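You operate a simulated robot arm through the tools that you are given. There is no shell and no other tool.

You run a simulated robot arm. Do the job below in one go: nothing can be reset, and whatever is moved stays where it is left.

JOB
Move the divider to the order card's slot; its dome and the green bead pod go on the wide side.
Fine: stand the card on the narrow side.

The check looks at the end state, three seconds after you hand in, the way a careful person would. Anything else that was tipped, shoved, dropped, spilled or broken makes it a failure.

ROBOT AND FRAMES
A 7-joint arm with a two-finger parallel gripper, fixed in place. Base frame: the origin is at the foot of the arm, x ahead of it, y to its left, z up. Units: mm, degrees, N and s.
Its first joint turns from -132.0 to 132.0 degrees. Payload 3.91 kg.
The tool frame sits at the grasp point between the pads (the TCP): z along the fingers, y along the line on which they close. The tips reach 30 mm beyond it. The gripper opens to 110 mm. The fingers are 20 mm wide and 10 mm thick; the gripper's body (48 by 112 mm) begins 55 mm behind the TCP.
Orientation is that of the tool frame in the base frame, as a unit quaternion [x, y, z, w]. With the fingers straight down and closing along the base's y, the tool's x points along the base's -x, its y along +y and its z along -z.

CONTROLS
- The arm moves only by the tool apply_moves. Its argument "rows" is a list of rows, each an object of numbers (a shift or turn left out is 0, a gripper value left out holds the last): "tx", "ty", "tz": the shift along the tool's x, y, z in mm; "wx", "wy", "wz": the turn, a rotation vector about the tool's x, y, z in degrees; "gripper": the finger opening in mm, from 0 to 110. In form: [{"tx": .., "ty": .., "tz": .., "wx": .., "wy": .., "wz": .., "gripper": ..}, ...]. A call has 1 to 20 rows; each row shifts and turns the commanded pose from where the row before left it, along the tool's axes as they then stand. Each row takes 0.2 s and may step no farther than 50 mm and 8.6 degrees from the row before; otherwise, or with a gripper value out of range, the whole call is refused. Where a pose cannot be reached the arm comes as near as it can. A force on the tool above 40 N (or 10 N above the force at the start of the call, whichever is more), or a blocked arm, ends the call early, and 0.2 s more pass. The fingers move at their own pace (about 108 mm/s each) and stop on an object; they squeeze with about 32 N. The grip force told is the motor's: it shows also when the fingers shut on nothing. Time passes only in rows, and 0.2 s behind the last, so rows that do not move let the fingers close. The reply holds the time, the measured pose of the TCP, the force on the tool along the base axes, the opening and the grip force, in the units named above and with some noise, with the torque about the TCP (base axes, N m) and any sound that the robot's microphone picked up.
- Cameras (640 x 400 px; columns grow to the right, rows downward): "scene" is fixed at [56, -652.8, 1436.5]; the picture's right is [0.63, -0.77, 0.00], its down [-0.32, -0.26, -0.91] and it looks along [0.71, 0.58, -0.41] (base axes); focal length 310 px, centre (320, 200). "wrist" rides on the gripper at [72, 17, -103] in the tool frame; the picture's right is [-0.23, 0.97, 0.00], its down [-0.76, -0.18, -0.62] and it looks along [-0.61, -0.14, 0.78] (tool axes); focal length 222 px, centre (320, 200). There is no depth. A picture from a camera that has moved, and an enlarged one, comes with that camera's place and axes in the base frame and with its lens. The place of the scene camera against the robot may be out by one fixed shift of up to 12 mm in any direction.
- capture(camera): a new picture of that camera. No time passes.
- inspect(camera, box): a new picture of the part [left, top, right, bottom] of that camera's present view, enlarged. No time passes.
- job_done(): hands the job in; it is judged then, once.

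Places have to be worked out from the pictures, the camera data and where the tool is seen. Open the gripper and draw the arm clear of the work before you hand the job in, unless the task says otherwise.

The tools are called as a command line: name --argument value ..., lists and objects as JSON in quotes. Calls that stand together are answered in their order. apply_moves: Moves the arm, as the interface text tells. Its arguments: {"type":"object","properties":{"rows":{"type":"array","items":{"type":"object","properties":{"tx":{"type":"number"},"ty":{"type":"number"},"tz":{"type":"number"},"wx":{"type":"number"},"wy":{"type":"number"},"wz":{"type":"number"},"gripper":{"type":"number"}}}}},"required":["rows"]} The other tools are called the same way: capture (camera) takes a picture; inspect (camera, box) takes an enlarged picture of a part of a camera's view; job_done () hands the job in.

At the start:

```text
time_s: 0.0
tcp_pos: [524.4, -163.2, 1243.1]
orientation: [0.001, 1.0, 0.001, 0.0]
ft_force: [-0.1, -0.9, -0.6]
torque: [0.0, 0.01, -0.01]
width: 110.1
grasp_force: 0.1
```

scene: 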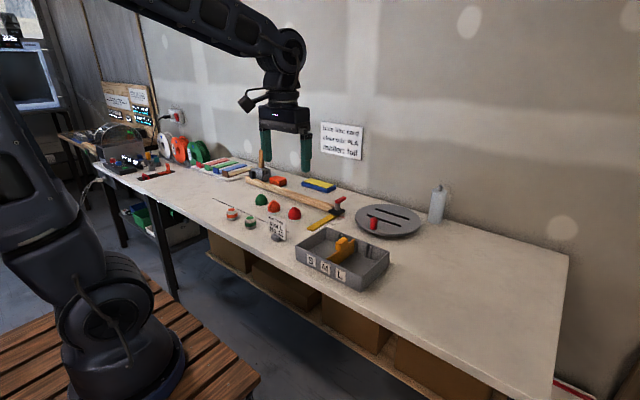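
wrist: 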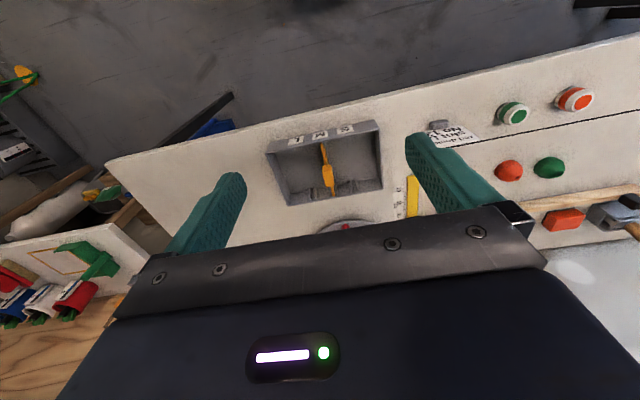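

I start by looking closer at the work area: the tray with the divider, the order card, the domes and pods.

inspect --camera "scene" --box '[280, 210, 400, 300]'

inspect --camera "scene" --box '[210, 180, 310, 250]'

inspect --camera "wrist" --box '[240, 90, 400, 250]'

inspect --camera "wrist" --box '[400, 60, 640, 210]'

inspect --camera "scene" --box '[310, 110, 380, 170]'

```text
4.44 times, centred on (340, 255) of scene
camera zoom: at [56.0, -652.8, 1436.5], right [0.63, -0.77, 0.0], down [-0.32, -0.26, -0.91], along [0.71, 0.58, -0.41], focal length 1376 px, centre (231, -44)
```

zoom: 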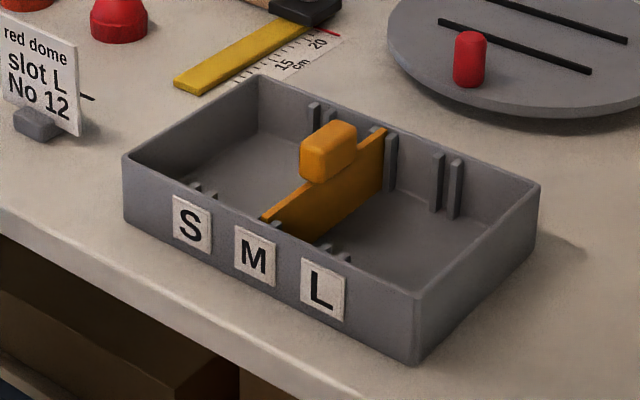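

```text
5.71 times, centred on (260, 215) of scene
camera zoom: at [56.0, -652.8, 1436.5], right [0.63, -0.77, 0.0], down [-0.32, -0.26, -0.91], along [0.71, 0.58, -0.41], focal length 1770 px, centre (663, 114)
```

zoom: 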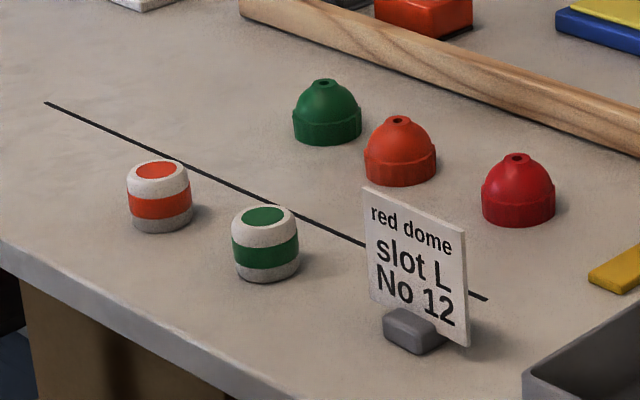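

```text
2.50 times, centred on (320, 170) of wrist
camera zoom: at [451.5, -146.7, 1347.0], right [0.23, 0.97, 0.0], down [0.76, -0.18, 0.62], along [0.61, -0.14, -0.78], focal length 555 px, centre (320, 275)
```

zoom: 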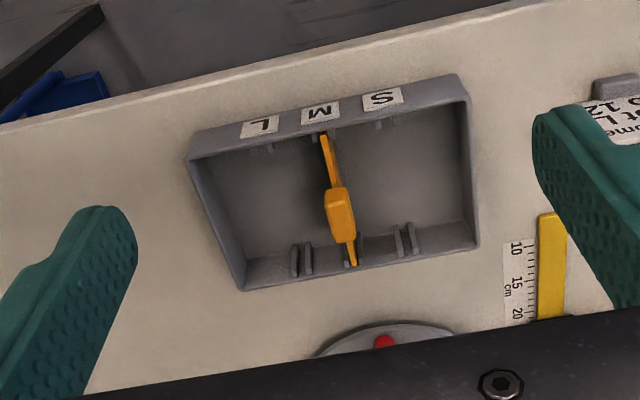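

```text
2.67 times, centred on (520, 135) of wrist
camera zoom: at [451.5, -146.7, 1347.0], right [0.23, 0.97, 0.0], down [0.76, -0.18, 0.62], along [0.61, -0.14, -0.78], focal length 592 px, centre (-213, 373)
```

zoom: 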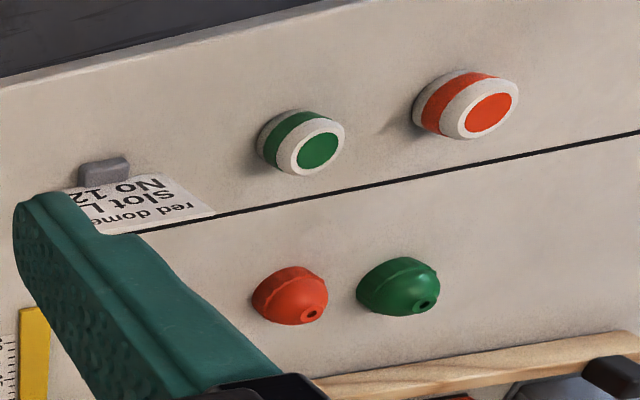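

```text
6.67 times, centred on (345, 140) of scene
camera zoom: at [56.0, -652.8, 1436.5], right [0.63, -0.77, 0.0], down [-0.32, -0.26, -0.91], along [0.71, 0.58, -0.41], focal length 2065 px, centre (153, 600)
```

zoom: 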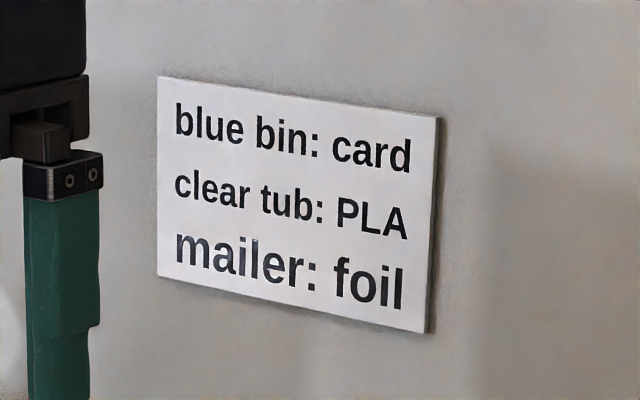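

The order card reads "red dome, slot L, No 12", so the divider goes M→L, and the crimson dome, green pod and card must be moved. I estimate the table at z≈870 and the tray centre near (713,-190). I lower the arm for a nearer look at the tray.

apply_moves --rows '[{"tx": -13, "ty": -1, "tz": 38}, {"tx": -13, "ty": -1, "tz": 38}, {"tx": -13, "ty": -1, "tz": 38}, {"tx": -13, "ty": -1, "tz": 38}, {"tx": -13, "ty": -1, "tz": 38}]'

capture --camera "wrist"

capture --camera "scene"

```text
time_s: 1.2
tcp_pos: [588.8, -166.9, 1052.6]
orientation: [0.0, 1.0, 0.0, 0.0]
ft_force: [-0.4, 0.6, 0.4]
torque: [-0.02, -0.04, 0.02]
width: 110.3
grasp_force: 0.1
```

```text
taken
camera wrist: at [516.4, -150.3, 1155.7], right [0.23, 0.97, 0.0], down [0.76, -0.18, 0.62], along [0.61, -0.14, -0.78], focal length 222 px, centre (320, 200)
```

wrist: 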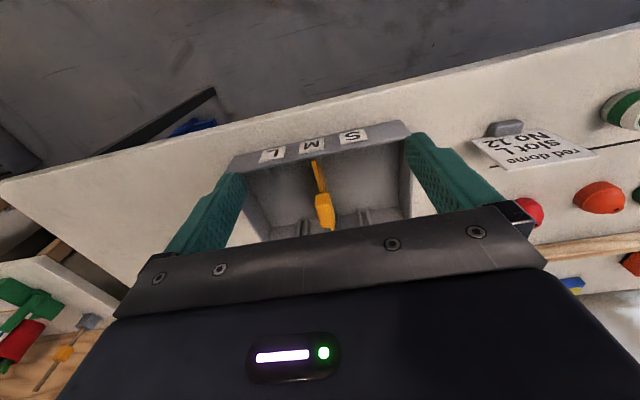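

```text
taken
```

scene: 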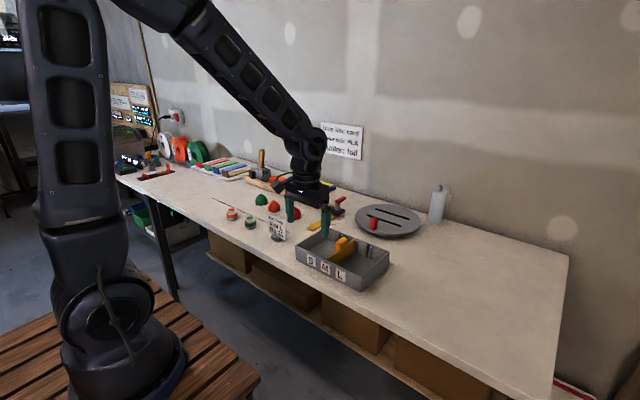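

I zoom into the tray in the wrist view to measure its corners, slots, and the handle.

inspect --camera "wrist" --box '[220, 110, 430, 245]'

inspect --camera "wrist" --box '[440, 70, 640, 230]'

inspect --camera "scene" --box '[280, 220, 400, 300]'

```text
2.96 times, centred on (325, 178) of wrist
camera zoom: at [516.4, -150.3, 1155.7], right [0.23, 0.97, 0.0], down [0.76, -0.18, 0.62], along [0.61, -0.14, -0.78], focal length 658 px, centre (305, 267)
```

zoom: 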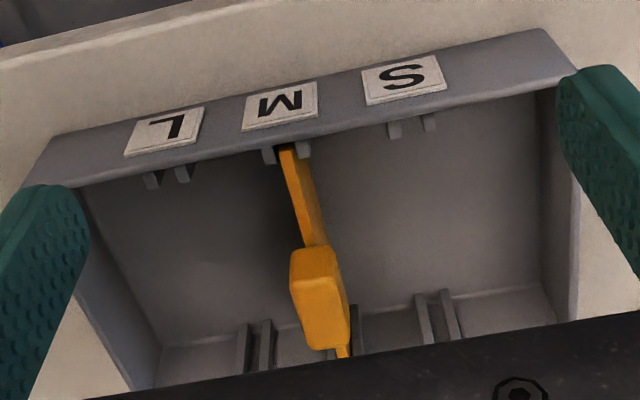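

```text
2.50 times, centred on (540, 150) of wrist
camera zoom: at [516.4, -150.3, 1155.7], right [0.23, 0.97, 0.0], down [0.76, -0.18, 0.62], along [0.61, -0.14, -0.78], focal length 555 px, centre (-230, 325)
```

zoom: 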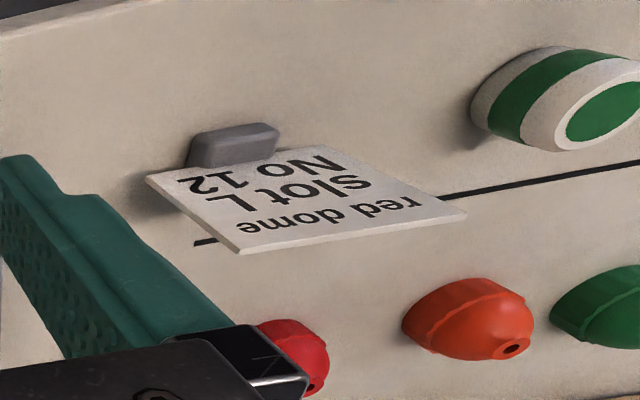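

```text
5.00 times, centred on (340, 260) of scene
camera zoom: at [56.0, -652.8, 1436.5], right [0.63, -0.77, 0.0], down [-0.32, -0.26, -0.91], along [0.71, 0.58, -0.41], focal length 1548 px, centre (220, -100)
```

zoom: 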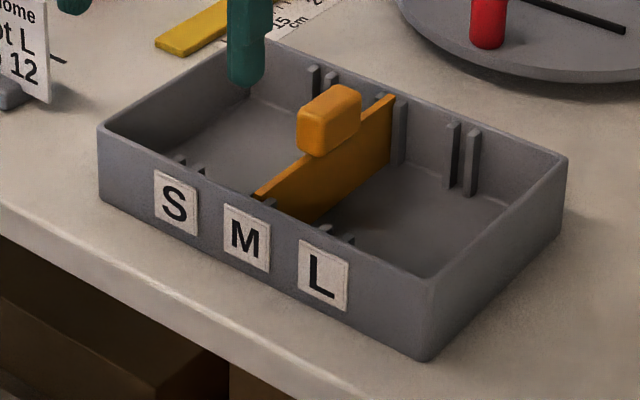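

Next I move sideways (+y) at the same height, both to see the card, pods and domes and to get a wide stereo baseline.

apply_moves --rows '[{"ty": 40}, {"ty": 40}, {"ty": 40}, {"ty": 40}, {"ty": 40}]'

capture --camera "wrist"

inspect --camera "wrist" --box '[180, 90, 500, 240]'

inspect --camera "wrist" --box '[0, 90, 260, 260]'

inspect --camera "wrist" --box '[380, 50, 640, 210]'

```text
time_s: 2.4
tcp_pos: [588.7, 33.8, 1055.6]
orientation: [0.0, 1.0, 0.0, 0.001]
ft_force: [-0.2, 1.0, -0.1]
torque: [0.01, 0.04, -0.02]
width: 109.6
grasp_force: 0.0
```

```text
taken
camera wrist: at [515.6, 49.5, 1158.1], right [0.23, 0.97, 0.0], down [0.76, -0.18, 0.62], along [0.61, -0.14, -0.78], focal length 222 px, centre (320, 200)
```

wrist: 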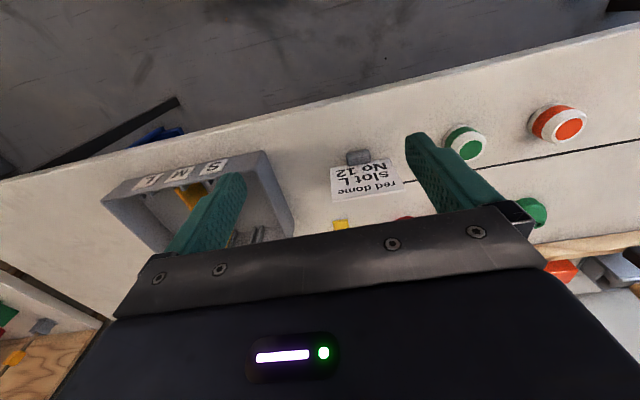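

```text
2.00 times, centred on (340, 165) of wrist
camera zoom: at [515.6, 49.5, 1158.1], right [0.23, 0.97, 0.0], down [0.76, -0.18, 0.62], along [0.61, -0.14, -0.78], focal length 444 px, centre (280, 270)
```

zoom: 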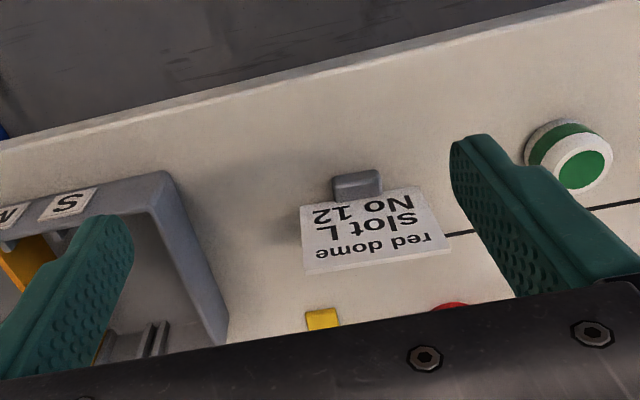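

```text
2.35 times, centred on (130, 175) of wrist
camera zoom: at [515.6, 49.5, 1158.1], right [0.23, 0.97, 0.0], down [0.76, -0.18, 0.62], along [0.61, -0.14, -0.78], focal length 523 px, centre (767, 259)
```

zoom: 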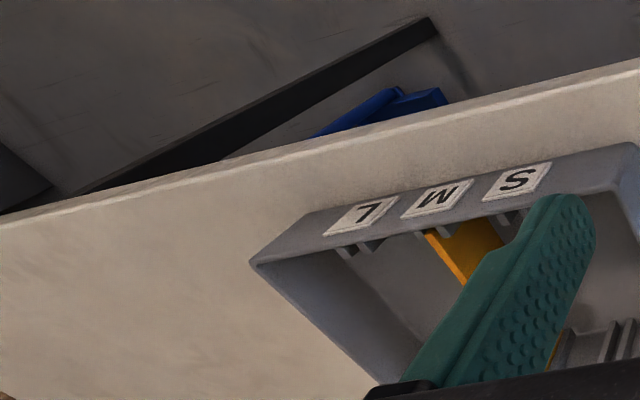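

```text
2.46 times, centred on (510, 130) of wrist
camera zoom: at [515.6, 49.5, 1158.1], right [0.23, 0.97, 0.0], down [0.76, -0.18, 0.62], along [0.61, -0.14, -0.78], focal length 547 px, centre (-148, 372)
```

zoom: 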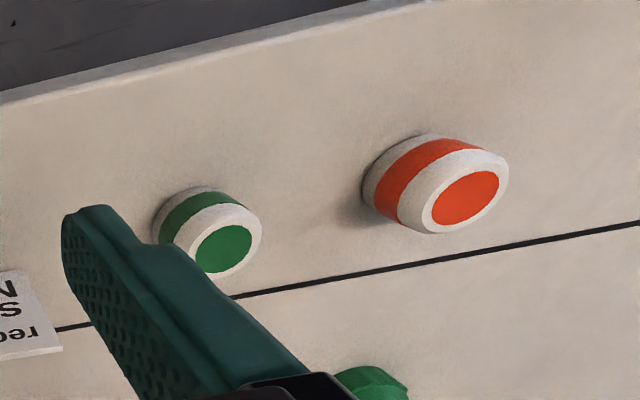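

Stereo from the two views puts the tray's front wall at x≈638 parallel to y (S label y≈-135, L label y≈-246), table z≈860, rim z≈908. I take two more views around the tray to pin down the handle, plate and slots.

apply_moves --rows '[{"ty": -36, "tx": -4}, {"ty": -36, "tx": -4}, {"ty": -36, "tx": -4}]'

inspect --camera "wrist" --box '[160, 110, 360, 250]'

apply_moves --rows '[{"ty": -44}, {"ty": -44}, {"ty": -44}, {"ty": -44}]'

inspect --camera "wrist" --box '[260, 90, 480, 240]'

capture --camera "wrist"

```text
time_s: 3.2
tcp_pos: [600.3, -78.5, 1051.9]
orientation: [0.0, 1.0, 0.0, 0.001]
ft_force: [0.1, -0.1, -0.8]
torque: [-0.03, -0.02, 0.01]
width: 110.0
grasp_force: 0.0
```

```text
2.86 times, centred on (260, 180) of wrist
camera zoom: at [528.6, -60.9, 1155.5], right [0.23, 0.97, 0.0], down [0.76, -0.18, 0.62], along [0.61, -0.14, -0.78], focal length 635 px, centre (491, 257)
```

zoom: 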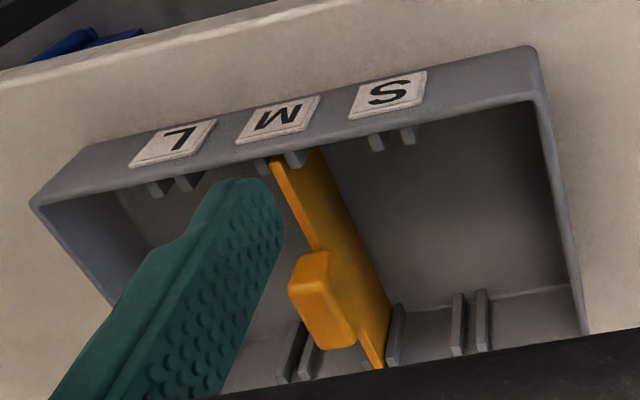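

```text
time_s: 4.2
tcp_pos: [600.4, -254.4, 1055.0]
orientation: [0.0, 1.0, -0.001, 0.0]
ft_force: [0.2, -0.2, 0.7]
torque: [-0.01, -0.01, -0.03]
width: 109.8
grasp_force: 0.0
```

```text
2.67 times, centred on (370, 165) of wrist
camera zoom: at [528.8, -237.0, 1157.7], right [0.23, 0.97, 0.0], down [0.76, -0.18, 0.62], along [0.61, -0.14, -0.78], focal length 592 px, centre (187, 293)
```

zoom: 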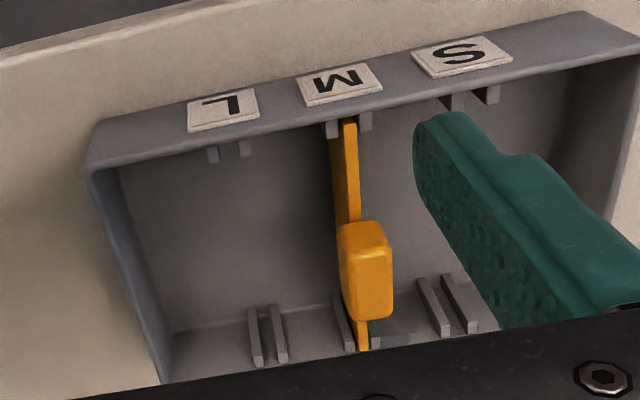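

```text
taken
camera wrist: at [528.8, -237.0, 1157.7], right [0.23, 0.97, 0.0], down [0.76, -0.18, 0.62], along [0.61, -0.14, -0.78], focal length 222 px, centre (320, 200)
```

wrist: 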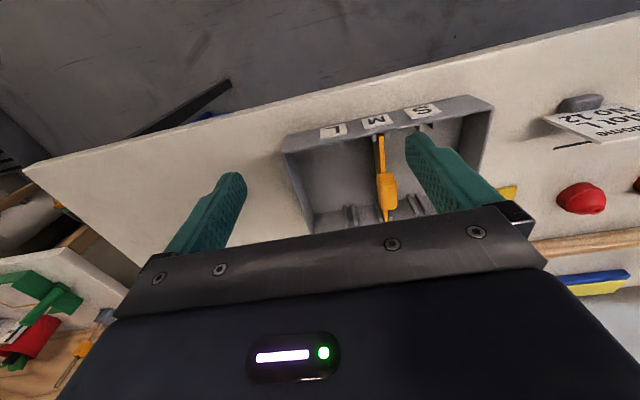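

The handle is centred near (720,-192), spanning z≈909–933. I zoom much closer on the ribs at M and L to gauge slot pitch and clearance.

inspect --camera "wrist" --box '[325, 120, 405, 170]'

inspect --camera "wrist" --box '[340, 170, 420, 226]'

inspect --camera "wrist" --box '[284, 90, 500, 240]'

```text
8.00 times, centred on (365, 145) of wrist
camera zoom: at [528.8, -237.0, 1157.7], right [0.23, 0.97, 0.0], down [0.76, -0.18, 0.62], along [0.61, -0.14, -0.78], focal length 1777 px, centre (-40, 640)
```

zoom: 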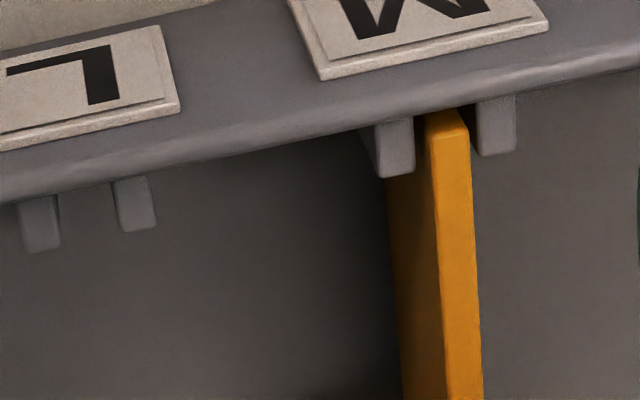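

```text
7.14 times, centred on (380, 198) of wrist
camera zoom: at [528.8, -237.0, 1157.7], right [0.23, 0.97, 0.0], down [0.76, -0.18, 0.62], along [0.61, -0.14, -0.78], focal length 1587 px, centre (-109, 214)
```

zoom: 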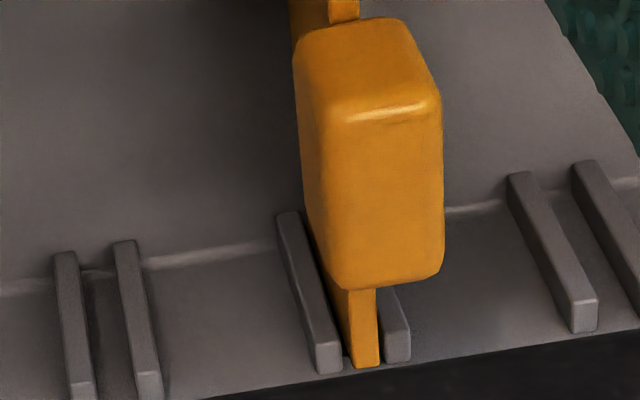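

```text
2.67 times, centred on (392, 165) of wrist
camera zoom: at [528.8, -237.0, 1157.7], right [0.23, 0.97, 0.0], down [0.76, -0.18, 0.62], along [0.61, -0.14, -0.78], focal length 592 px, centre (128, 293)
```

zoom: 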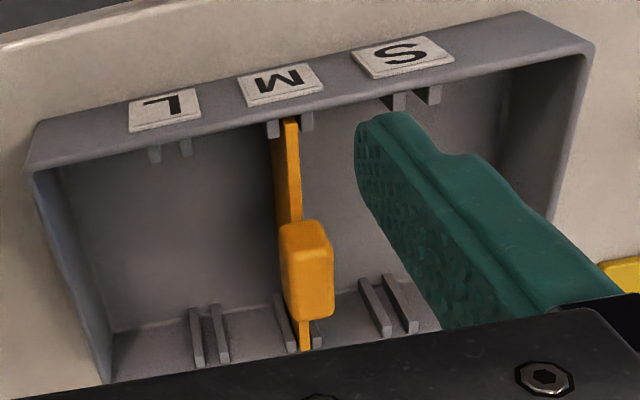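

Slot gaps are ≈9.5 mm for a ≈6 mm plate, with pitch ≈55 mm (M y≈-191.5, L y≈-246.3). I move above the handle with a narrowed opening and let the arm settle to check the pose.

apply_moves --rows '[{"tx": -30, "ty": 15.7, "gripper": 50}, {"tx": -30, "ty": 15.7}, {"tx": -30, "ty": 15.7}, {"tx": -29.6, "ty": 15.8}, {"tz": 30}, {"tz": 30}, {}, {}]'

capture --camera "wrist"

inspect --camera "scene" --box '[290, 190, 400, 290]'

```text
time_s: 6.0
tcp_pos: [720.7, -191.1, 992.9]
orientation: [0.0, 1.0, 0.0, 0.0]
ft_force: [0.4, 0.1, 0.7]
torque: [0.01, 0.01, 0.01]
width: 50.2
grasp_force: 0.1
```

```text
taken
camera wrist: at [648.0, -173.7, 1095.6], right [0.23, 0.97, 0.0], down [0.76, -0.18, 0.62], along [0.61, -0.14, -0.78], focal length 222 px, centre (320, 200)
```

wrist: 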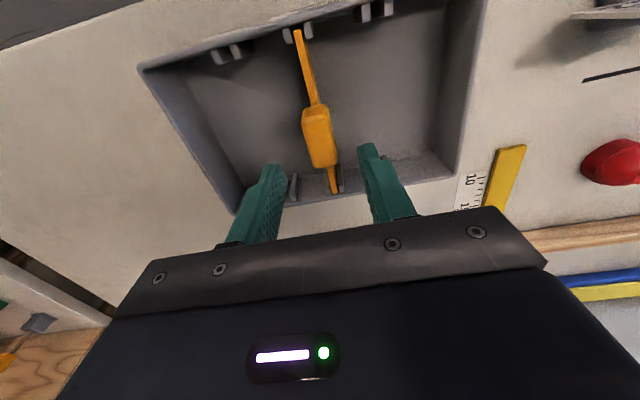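

```text
4.00 times, centred on (345, 240) of scene
camera zoom: at [56.0, -652.8, 1436.5], right [0.63, -0.77, 0.0], down [-0.32, -0.26, -0.91], along [0.71, 0.58, -0.41], focal length 1239 px, centre (220, 40)
```

zoom: 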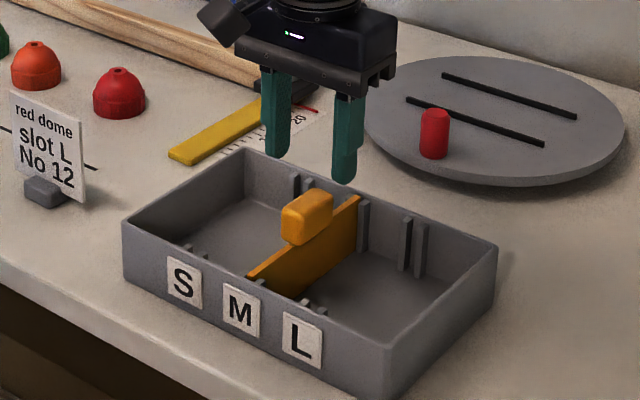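

A closer look at handle and tray from here gives an independent stereo check before descending.

inspect --camera "wrist" --box '[270, 90, 370, 200]'

inspect --camera "wrist" --box '[200, 10, 400, 70]'

```text
3.64 times, centred on (320, 145) of wrist
camera zoom: at [648.0, -173.7, 1095.6], right [0.23, 0.97, 0.0], down [0.76, -0.18, 0.62], along [0.61, -0.14, -0.78], focal length 808 px, centre (320, 400)
```

zoom: 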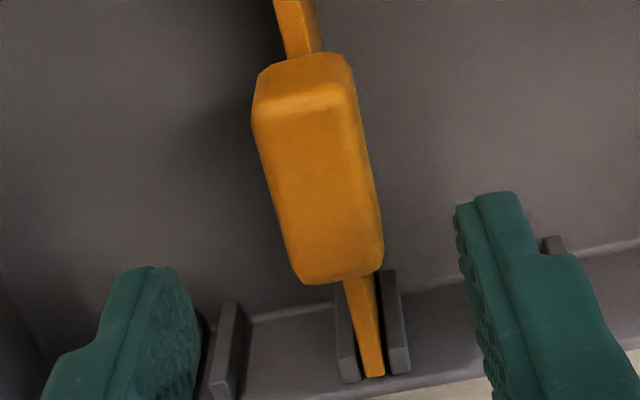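

```text
3.20 times, centred on (300, 40) of wrist
camera zoom: at [648.0, -173.7, 1095.6], right [0.23, 0.97, 0.0], down [0.76, -0.18, 0.62], along [0.61, -0.14, -0.78], focal length 711 px, centre (384, 712)
```

zoom: 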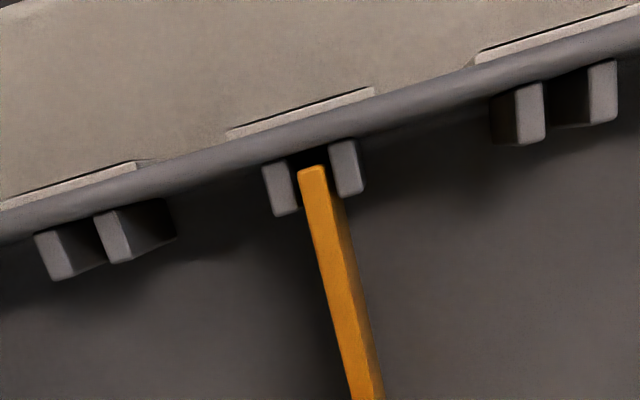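

The handle centre (≈720.8,-190.5) is under the TCP within a millimetre. I descend 72 mm so the pads straddle the handle, then close gently.

apply_moves --rows '[{"tz": 24}, {"tz": 24}, {"tz": 14}, {"tz": 10}, {}, {}]'

inspect --camera "scene" --box '[290, 190, 400, 290]'

```text
time_s: 7.4
tcp_pos: [720.5, -190.6, 921.6]
orientation: [0.0, 1.0, -0.001, 0.0]
ft_force: [-0.3, -0.1, 0.1]
torque: [0.01, 0.0, 0.02]
width: 50.0
grasp_force: 0.0
```

```text
4.00 times, centred on (345, 240) of scene
camera zoom: at [56.0, -652.8, 1436.5], right [0.63, -0.77, 0.0], down [-0.32, -0.26, -0.91], along [0.71, 0.58, -0.41], focal length 1239 px, centre (220, 40)
```

zoom: 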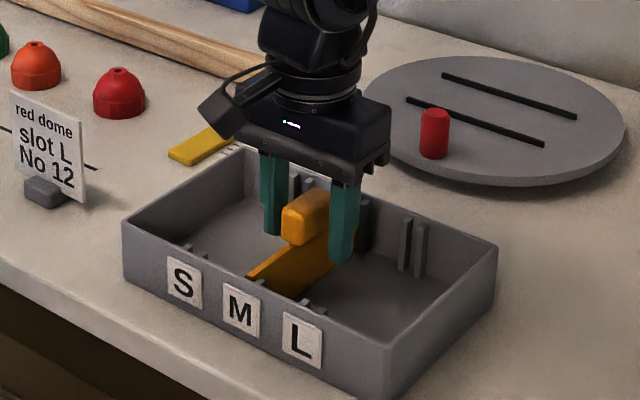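

The fingers straddle the handle cleanly with no contact force. Now I close and check the grip.

apply_moves --rows '[{"gripper": 30}, {"gripper": 15}, {"gripper": 0}, {}, {}]'

```text
time_s: 8.6
tcp_pos: [721.4, -190.4, 922.5]
orientation: [0.0, 1.0, 0.0, 0.0]
ft_force: [0.1, 0.1, 0.3]
torque: [-0.03, -0.01, -0.03]
width: 21.3
grasp_force: 32.1
```

The grip holds at 21 mm width. I lift slowly at first, watching the force.

apply_moves --rows '[{"tz": -3}, {"tz": -5}, {"tz": -8}, {"tz": -12}, {"tz": -14}, {"tz": -14}, {"tz": -12}, {}]'

inspect --camera "scene" --box '[290, 180, 400, 290]'

capture --camera "wrist"

```text
time_s: 10.4
tcp_pos: [720.3, -189.8, 988.6]
orientation: [0.0, 1.0, 0.0, 0.0]
ft_force: [0.9, -0.5, -0.3]
torque: [0.0, 0.04, -0.01]
width: 21.6
grasp_force: 32.1
```

```text
3.64 times, centred on (345, 235) of scene
camera zoom: at [56.0, -652.8, 1436.5], right [0.63, -0.77, 0.0], down [-0.32, -0.26, -0.91], along [0.71, 0.58, -0.41], focal length 1126 px, centre (229, 73)
```

zoom: 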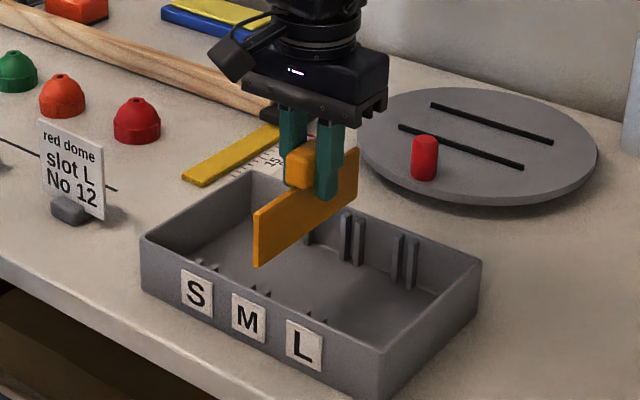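

```text
taken
camera wrist: at [648.3, -172.6, 1092.4], right [0.23, 0.97, 0.0], down [0.76, -0.18, 0.62], along [0.61, -0.14, -0.78], focal length 222 px, centre (320, 200)
```

wrist: 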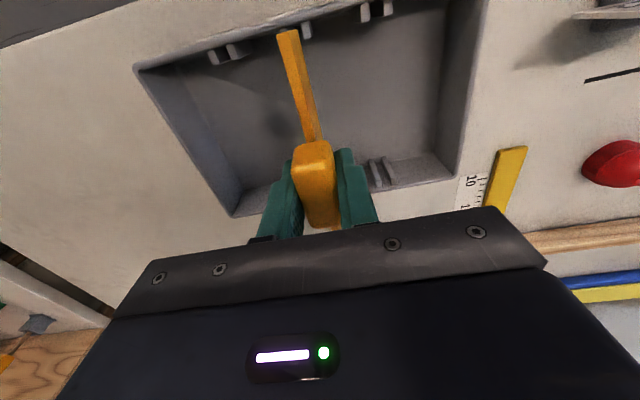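

The divider is up and level, bottom well clear of the rim. I shift 55 mm in -y to line up with slot L, then check alignment.

apply_moves --rows '[{"ty": -14}, {"ty": -14}, {"ty": -14}, {"ty": -13}, {}, {}]'

inspect --camera "wrist" --box '[220, 0, 400, 120]'

inspect --camera "scene" --box '[300, 200, 400, 290]'

capture --camera "wrist"

```text
time_s: 11.8
tcp_pos: [721.3, -244.1, 991.2]
orientation: [0.0, 1.0, 0.0, 0.0]
ft_force: [0.2, -0.6, -0.6]
torque: [-0.02, 0.0, -0.03]
width: 20.9
grasp_force: 31.8
```

```text
3.33 times, centred on (310, 60) of wrist
camera zoom: at [649.2, -228.0, 1093.5], right [0.23, 0.97, 0.0], down [0.76, -0.18, 0.62], along [0.61, -0.14, -0.78], focal length 740 px, centre (353, 667)
```

zoom: 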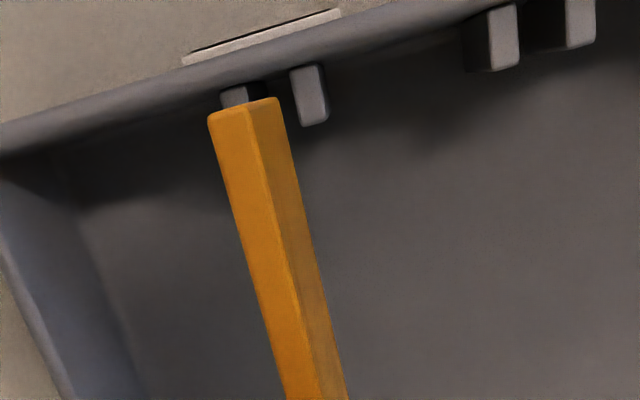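

```text
4.44 times, centred on (350, 245) of scene
camera zoom: at [56.0, -652.8, 1436.5], right [0.63, -0.77, 0.0], down [-0.32, -0.26, -0.91], along [0.71, 0.58, -0.41], focal length 1376 px, centre (187, 0)
```

zoom: 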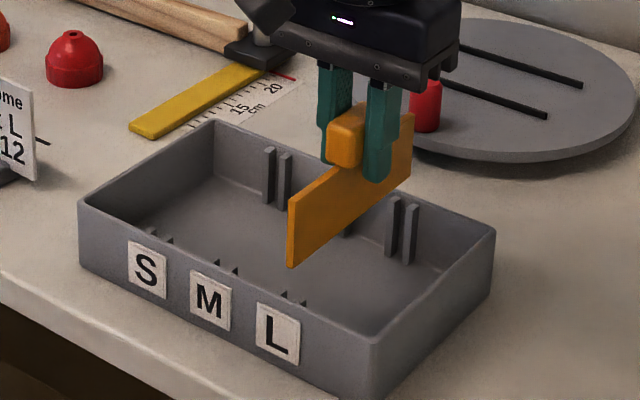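

```text
taken
camera wrist: at [649.2, -228.0, 1093.5], right [0.23, 0.97, 0.0], down [0.76, -0.18, 0.62], along [0.61, -0.14, -0.78], focal length 222 px, centre (320, 200)
```

wrist: 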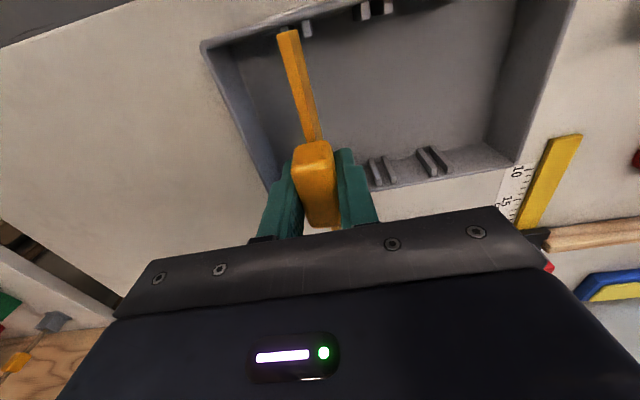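

The plate (y≈-245.1) lines up with slot L (≈-245.0). I lower in small steps, watching force.

apply_moves --rows '[{"tz": 12}, {"tz": 10}, {"tz": 5}, {"tz": 4}, {"tz": 4}, {"tz": 4}, {}]'

inspect --camera "scene" --box '[300, 200, 400, 290]'

inspect --camera "wrist" --box '[220, 0, 400, 120]'

```text
time_s: 13.4
tcp_pos: [721.2, -244.8, 951.0]
orientation: [0.0, 1.0, -0.001, 0.0]
ft_force: [-0.2, 0.0, 0.1]
torque: [0.0, 0.0, -0.06]
width: 21.3
grasp_force: 32.1
```

```text
4.44 times, centred on (350, 245) of scene
camera zoom: at [56.0, -652.8, 1436.5], right [0.63, -0.77, 0.0], down [-0.32, -0.26, -0.91], along [0.71, 0.58, -0.41], focal length 1376 px, centre (187, 0)
```

zoom: 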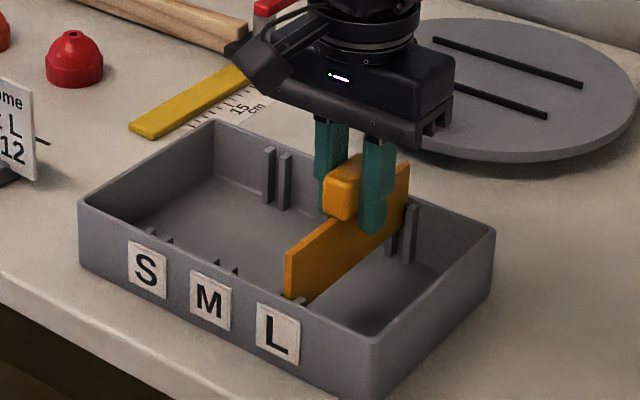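

```text
3.33 times, centred on (310, 60) of wrist
camera zoom: at [648.7, -227.6, 1054.3], right [0.23, 0.97, 0.0], down [0.76, -0.18, 0.62], along [0.61, -0.14, -0.78], focal length 740 px, centre (353, 667)
```

zoom: 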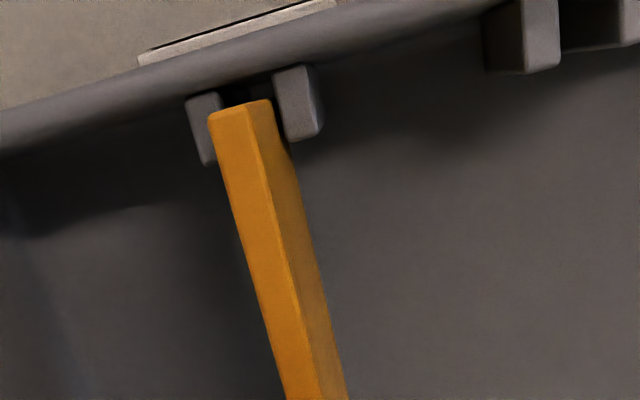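

The plate has entered the ribs without any contact force. I lower the remaining ~29 mm slowly.

apply_moves --rows '[{"tz": 6}, {"tz": 6}, {"tz": 6}, {"tz": 4}, {"tz": 3}, {"tz": 2}, {}]'

inspect --camera "wrist" --box '[220, 0, 400, 120]'

```text
time_s: 15.0
tcp_pos: [720.7, -243.7, 923.4]
orientation: [0.0, 1.0, 0.0, 0.001]
ft_force: [-0.9, 0.0, -0.6]
torque: [-0.02, 0.0, 0.0]
width: 21.0
grasp_force: 32.0
```

```text
3.33 times, centred on (310, 60) of wrist
camera zoom: at [648.1, -227.7, 1027.2], right [0.23, 0.97, 0.0], down [0.76, -0.18, 0.62], along [0.61, -0.14, -0.78], focal length 740 px, centre (353, 667)
```

zoom: 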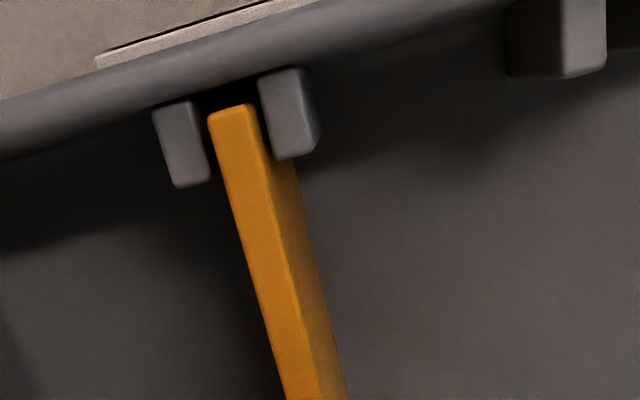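

It's almost seated, force near zero. I lower a last millimetre, then open just to 38 mm (keeping clear of the tray wall) and back off upward.

apply_moves --rows '[{"tz": 1}, {}, {}]'

```text
time_s: 15.8
tcp_pos: [720.1, -243.7, 923.2]
orientation: [0.0, 1.0, 0.0, 0.0]
ft_force: [0.2, 0.2, -0.7]
torque: [0.0, -0.02, 0.0]
width: 21.1
grasp_force: 31.7
```

Readings still show no floor contact (z 923.2 versus ≈922 at the grasp), so I creep down another millimetre.

apply_moves --rows '[{"tz": 0.7}, {"tz": 0.7}, {}, {}]'

```text
time_s: 16.8
tcp_pos: [720.7, -244.4, 921.5]
orientation: [-0.001, 1.0, 0.0, 0.001]
ft_force: [0.3, -0.3, 2.4]
torque: [-0.01, 0.0, 0.0]
width: 21.2
grasp_force: 31.9
```

Now a +2.4 N upward push shows it rests on the floor. I open modestly and rise straight up.

apply_moves --rows '[{"gripper": 28}, {"gripper": 38}, {}, {"tz": -10}, {"tz": -20}, {"tz": -30}, {"tz": -40}, {}]'

inspect --camera "scene" --box '[290, 200, 410, 290]'

capture --camera "wrist"

```text
time_s: 18.6
tcp_pos: [720.0, -245.4, 1021.8]
orientation: [0.0, 1.0, 0.0, 0.0]
ft_force: [0.0, 0.7, -0.9]
torque: [0.01, 0.0, -0.02]
width: 37.9
grasp_force: 0.0
```

```text
4.44 times, centred on (350, 245) of scene
camera zoom: at [56.0, -652.8, 1436.5], right [0.63, -0.77, 0.0], down [-0.32, -0.26, -0.91], along [0.71, 0.58, -0.41], focal length 1376 px, centre (187, 0)
```

zoom: 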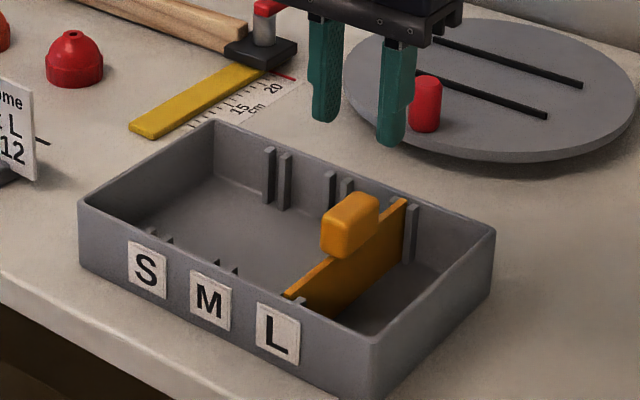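

```text
taken
camera wrist: at [647.3, -229.2, 1124.8], right [0.23, 0.97, 0.0], down [0.76, -0.18, 0.62], along [0.61, -0.14, -0.78], focal length 222 px, centre (320, 200)
```

wrist: 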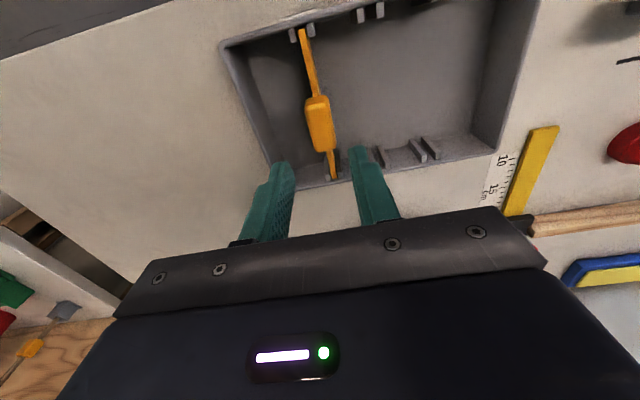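

The divider stands in slot L. Next I move over towards the red dome to measure it and its surroundings.

apply_moves --rows '[{"ty": 40, "tz": -4}, {"ty": 40, "tz": -4}, {"ty": 40, "tx": -5}, {"ty": 40, "tx": -5}, {"ty": 40, "tx": -5}, {"ty": 40, "tx": -5}, {"ty": 40, "tx": -5}, {}, {}]'

capture --camera "wrist"

inspect --camera "wrist" --box '[280, 0, 500, 160]'

```text
time_s: 20.6
tcp_pos: [745.6, 34.1, 1032.0]
orientation: [0.0, 1.0, 0.0, 0.0]
ft_force: [-0.4, -0.1, -0.2]
torque: [-0.01, -0.01, -0.01]
width: 38.0
grasp_force: 0.0
```

```text
taken
camera wrist: at [672.3, 51.8, 1133.7], right [0.23, 0.97, 0.0], down [0.76, -0.18, 0.62], along [0.61, -0.14, -0.78], focal length 222 px, centre (320, 200)
```

wrist: 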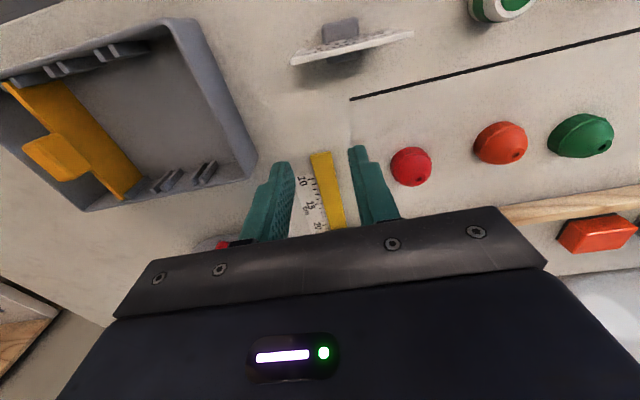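

```text
2.50 times, centred on (390, 80) of wrist
camera zoom: at [672.3, 51.8, 1133.7], right [0.23, 0.97, 0.0], down [0.76, -0.18, 0.62], along [0.61, -0.14, -0.78], focal length 555 px, centre (145, 500)
```

zoom: 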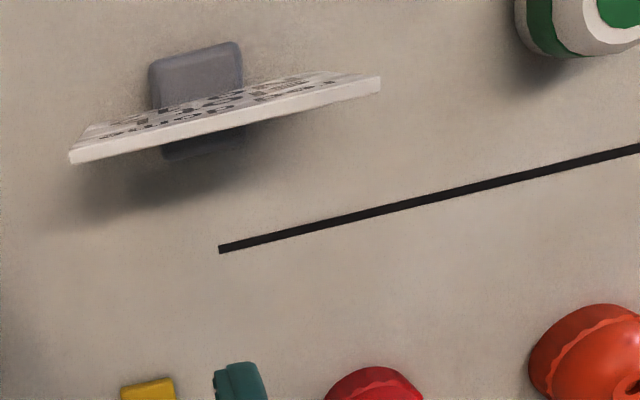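

I zoom in on the red dome from this view.

inspect --camera "wrist" --box '[370, 130, 450, 200]'

apply_moves --rows '[{"ty": 40}, {"ty": 40}, {"ty": 40}, {}, {}]'

capture --camera "wrist"

inspect --camera "wrist" --box '[260, 130, 380, 220]'

inspect --camera "wrist" --box '[180, 0, 400, 120]'

```text
5.71 times, centred on (410, 165) of wrist
camera zoom: at [672.3, 51.8, 1133.7], right [0.23, 0.97, 0.0], down [0.76, -0.18, 0.62], along [0.61, -0.14, -0.78], focal length 1269 px, centre (-194, 400)
```

zoom: 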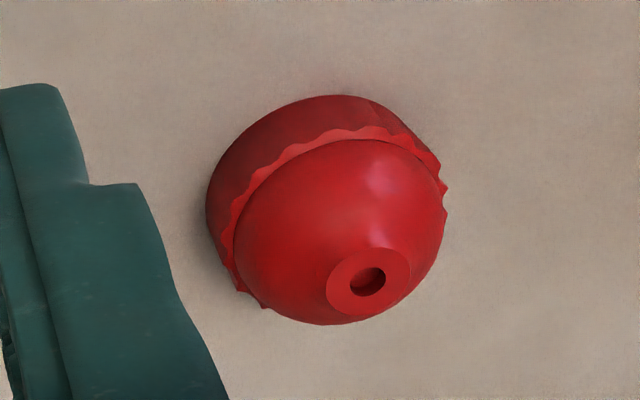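

```text
time_s: 21.8
tcp_pos: [744.3, 157.1, 1031.5]
orientation: [0.0, 1.0, 0.0, 0.0]
ft_force: [-0.2, 0.1, -0.7]
torque: [0.02, 0.03, -0.02]
width: 38.2
grasp_force: 0.0
```

```text
taken
camera wrist: at [672.4, 173.3, 1134.3], right [0.23, 0.97, 0.0], down [0.76, -0.18, 0.62], along [0.61, -0.14, -0.78], focal length 222 px, centre (320, 200)
```

wrist: 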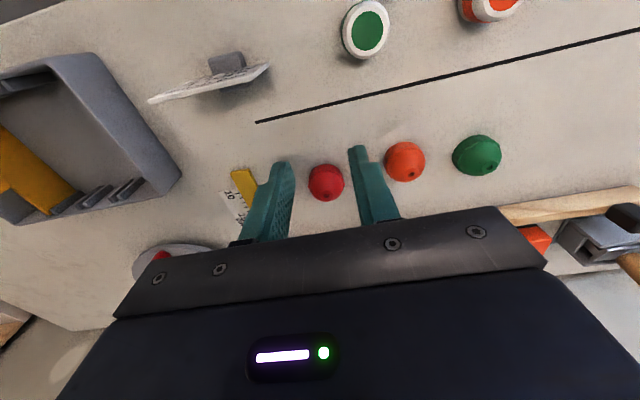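

```text
4.44 times, centred on (320, 175) of wrist
camera zoom: at [672.4, 173.3, 1134.3], right [0.23, 0.97, 0.0], down [0.76, -0.18, 0.62], along [0.61, -0.14, -0.78], focal length 987 px, centre (320, 311)
```

zoom: 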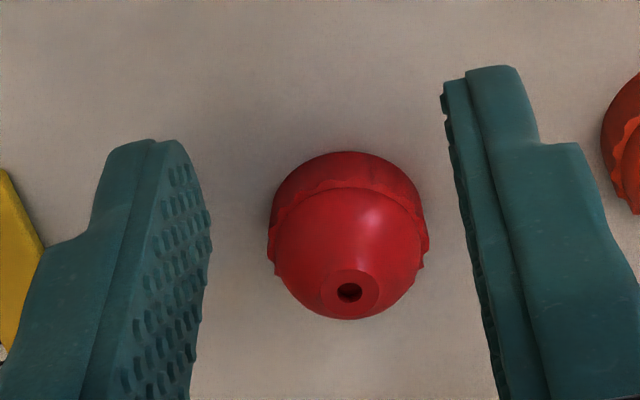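

```text
2.91 times, centred on (290, 60) of wrist
camera zoom: at [672.4, 173.3, 1134.3], right [0.23, 0.97, 0.0], down [0.76, -0.18, 0.62], along [0.61, -0.14, -0.78], focal length 646 px, centre (407, 607)
```

zoom: 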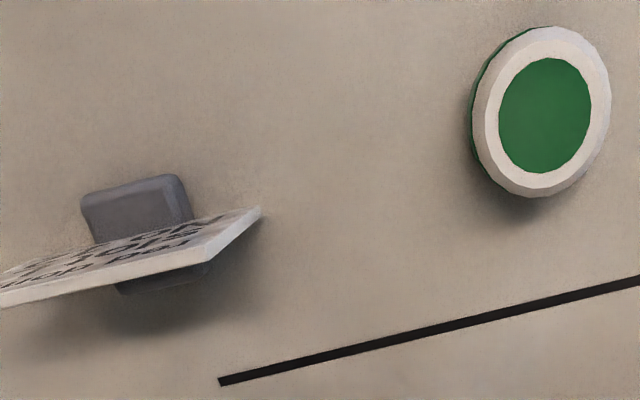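

Stereo gives the red dome's top at (856,139,892.6) and the table at z≈850, so it's ~42 mm tall, ~50 mm wide. I move above it with the gripper opened to 84 mm and check alignment.

apply_moves --rows '[{"tx": -37.2, "ty": -5.8, "gripper": 84}, {"tx": -37.2, "ty": -5.8}, {"tx": -37.2, "ty": -5.9}, {"tz": 25}, {"tz": 25}, {}, {}]'

capture --camera "wrist"

inspect --camera "wrist" --box '[240, 60, 400, 200]'

inspect --camera "scene" --box '[240, 150, 360, 240]'

```text
time_s: 23.4
tcp_pos: [857.6, 137.4, 979.3]
orientation: [0.0, 1.0, 0.0, 0.0]
ft_force: [-0.2, 0.3, 0.5]
torque: [0.0, -0.04, 0.03]
width: 83.9
grasp_force: 0.2
```

```text
taken
camera wrist: at [785.0, 153.9, 1082.4], right [0.23, 0.97, 0.0], down [0.76, -0.18, 0.62], along [0.61, -0.14, -0.78], focal length 222 px, centre (320, 200)
```

wrist: 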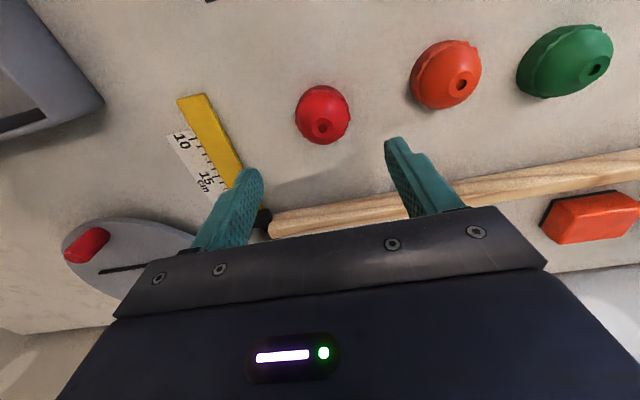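

```text
2.86 times, centred on (320, 130) of wrist
camera zoom: at [785.0, 153.9, 1082.4], right [0.23, 0.97, 0.0], down [0.76, -0.18, 0.62], along [0.61, -0.14, -0.78], focal length 635 px, centre (320, 400)
```

zoom: 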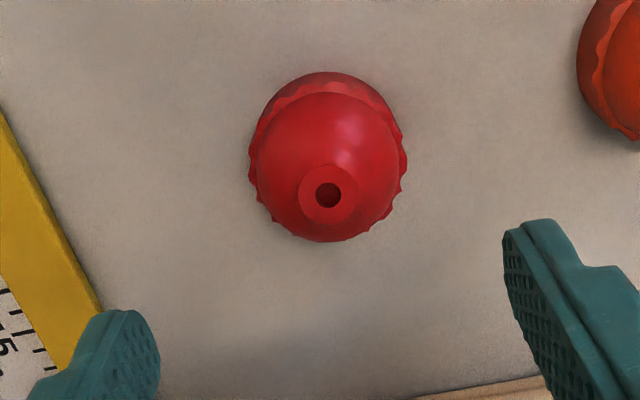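

```text
4.44 times, centred on (300, 195) of scene
camera zoom: at [56.0, -652.8, 1436.5], right [0.63, -0.77, 0.0], down [-0.32, -0.26, -0.91], along [0.71, 0.58, -0.41], focal length 1376 px, centre (409, 222)
```

zoom: 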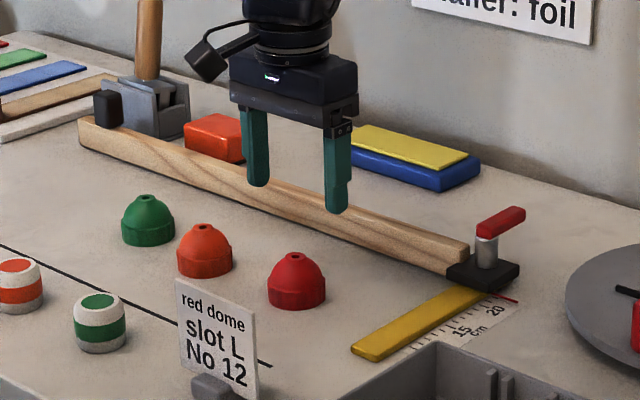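

The dome is at (855.6,139.5); I nudge by (-1.5,+2.2) and descend to just above the table.

apply_moves --rows '[{"tx": 1.5, "ty": 2.2, "tz": 25}, {"tz": 25}, {"tz": 20}, {"tz": 15}, {"tz": 5}, {}, {}]'

inspect --camera "wrist" --box '[220, 100, 420, 230]'

inspect --camera "scene" --box '[240, 150, 360, 240]'

```text
time_s: 25.0
tcp_pos: [855.0, 139.9, 888.8]
orientation: [0.001, 1.0, 0.0, 0.0]
ft_force: [0.0, 0.2, 0.6]
torque: [0.03, 0.0, -0.03]
width: 83.7
grasp_force: 0.1
```

```text
3.08 times, centred on (320, 165) of wrist
camera zoom: at [782.3, 157.2, 992.8], right [0.23, 0.97, 0.0], down [0.76, -0.18, 0.62], along [0.61, -0.14, -0.78], focal length 684 px, centre (320, 308)
```

zoom: 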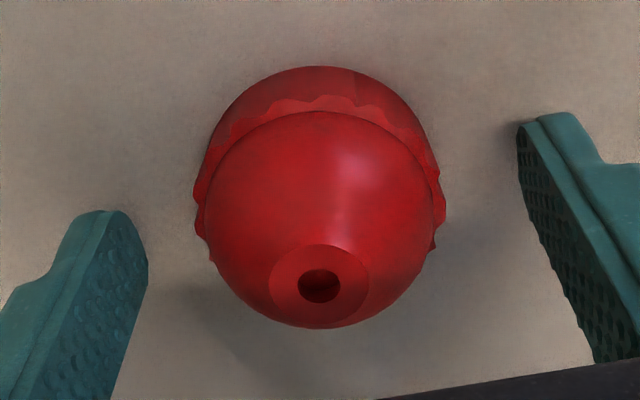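

```text
4.44 times, centred on (300, 195) of scene
camera zoom: at [56.0, -652.8, 1436.5], right [0.63, -0.77, 0.0], down [-0.32, -0.26, -0.91], along [0.71, 0.58, -0.41], focal length 1376 px, centre (409, 222)
```

zoom: 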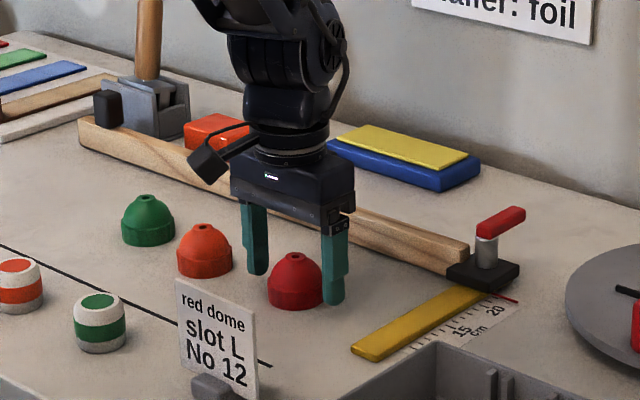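

Well centred. I lower another 4.5 mm (tips ≈4 mm above the table) and close on the skirt.

apply_moves --rows '[{"tz": 2.5}, {"tz": 2}, {"gripper": 70}, {"gripper": 56}, {"gripper": 46}, {"gripper": 35}, {"gripper": 20}, {}]'

inspect --camera "wrist" --box '[220, 100, 420, 230]'

```text
time_s: 26.8
tcp_pos: [854.5, 141.2, 884.9]
orientation: [0.0, 1.0, 0.0, 0.0]
ft_force: [-0.3, 0.7, 0.4]
torque: [-0.01, -0.02, 0.02]
width: 49.5
grasp_force: 31.5
```

```text
3.08 times, centred on (320, 165) of wrist
camera zoom: at [782.4, 157.2, 988.5], right [0.23, 0.97, 0.0], down [0.76, -0.18, 0.62], along [0.61, -0.14, -0.78], focal length 684 px, centre (320, 308)
```

zoom: 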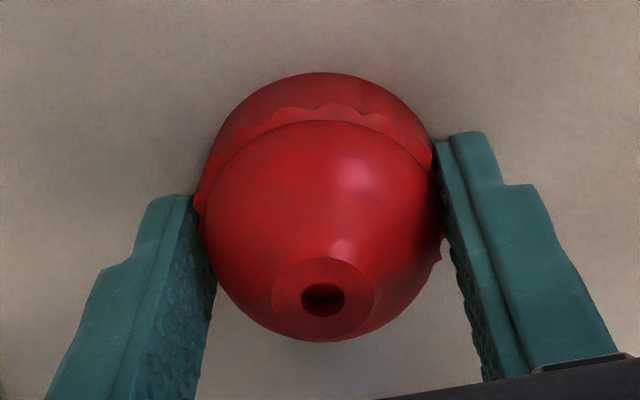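

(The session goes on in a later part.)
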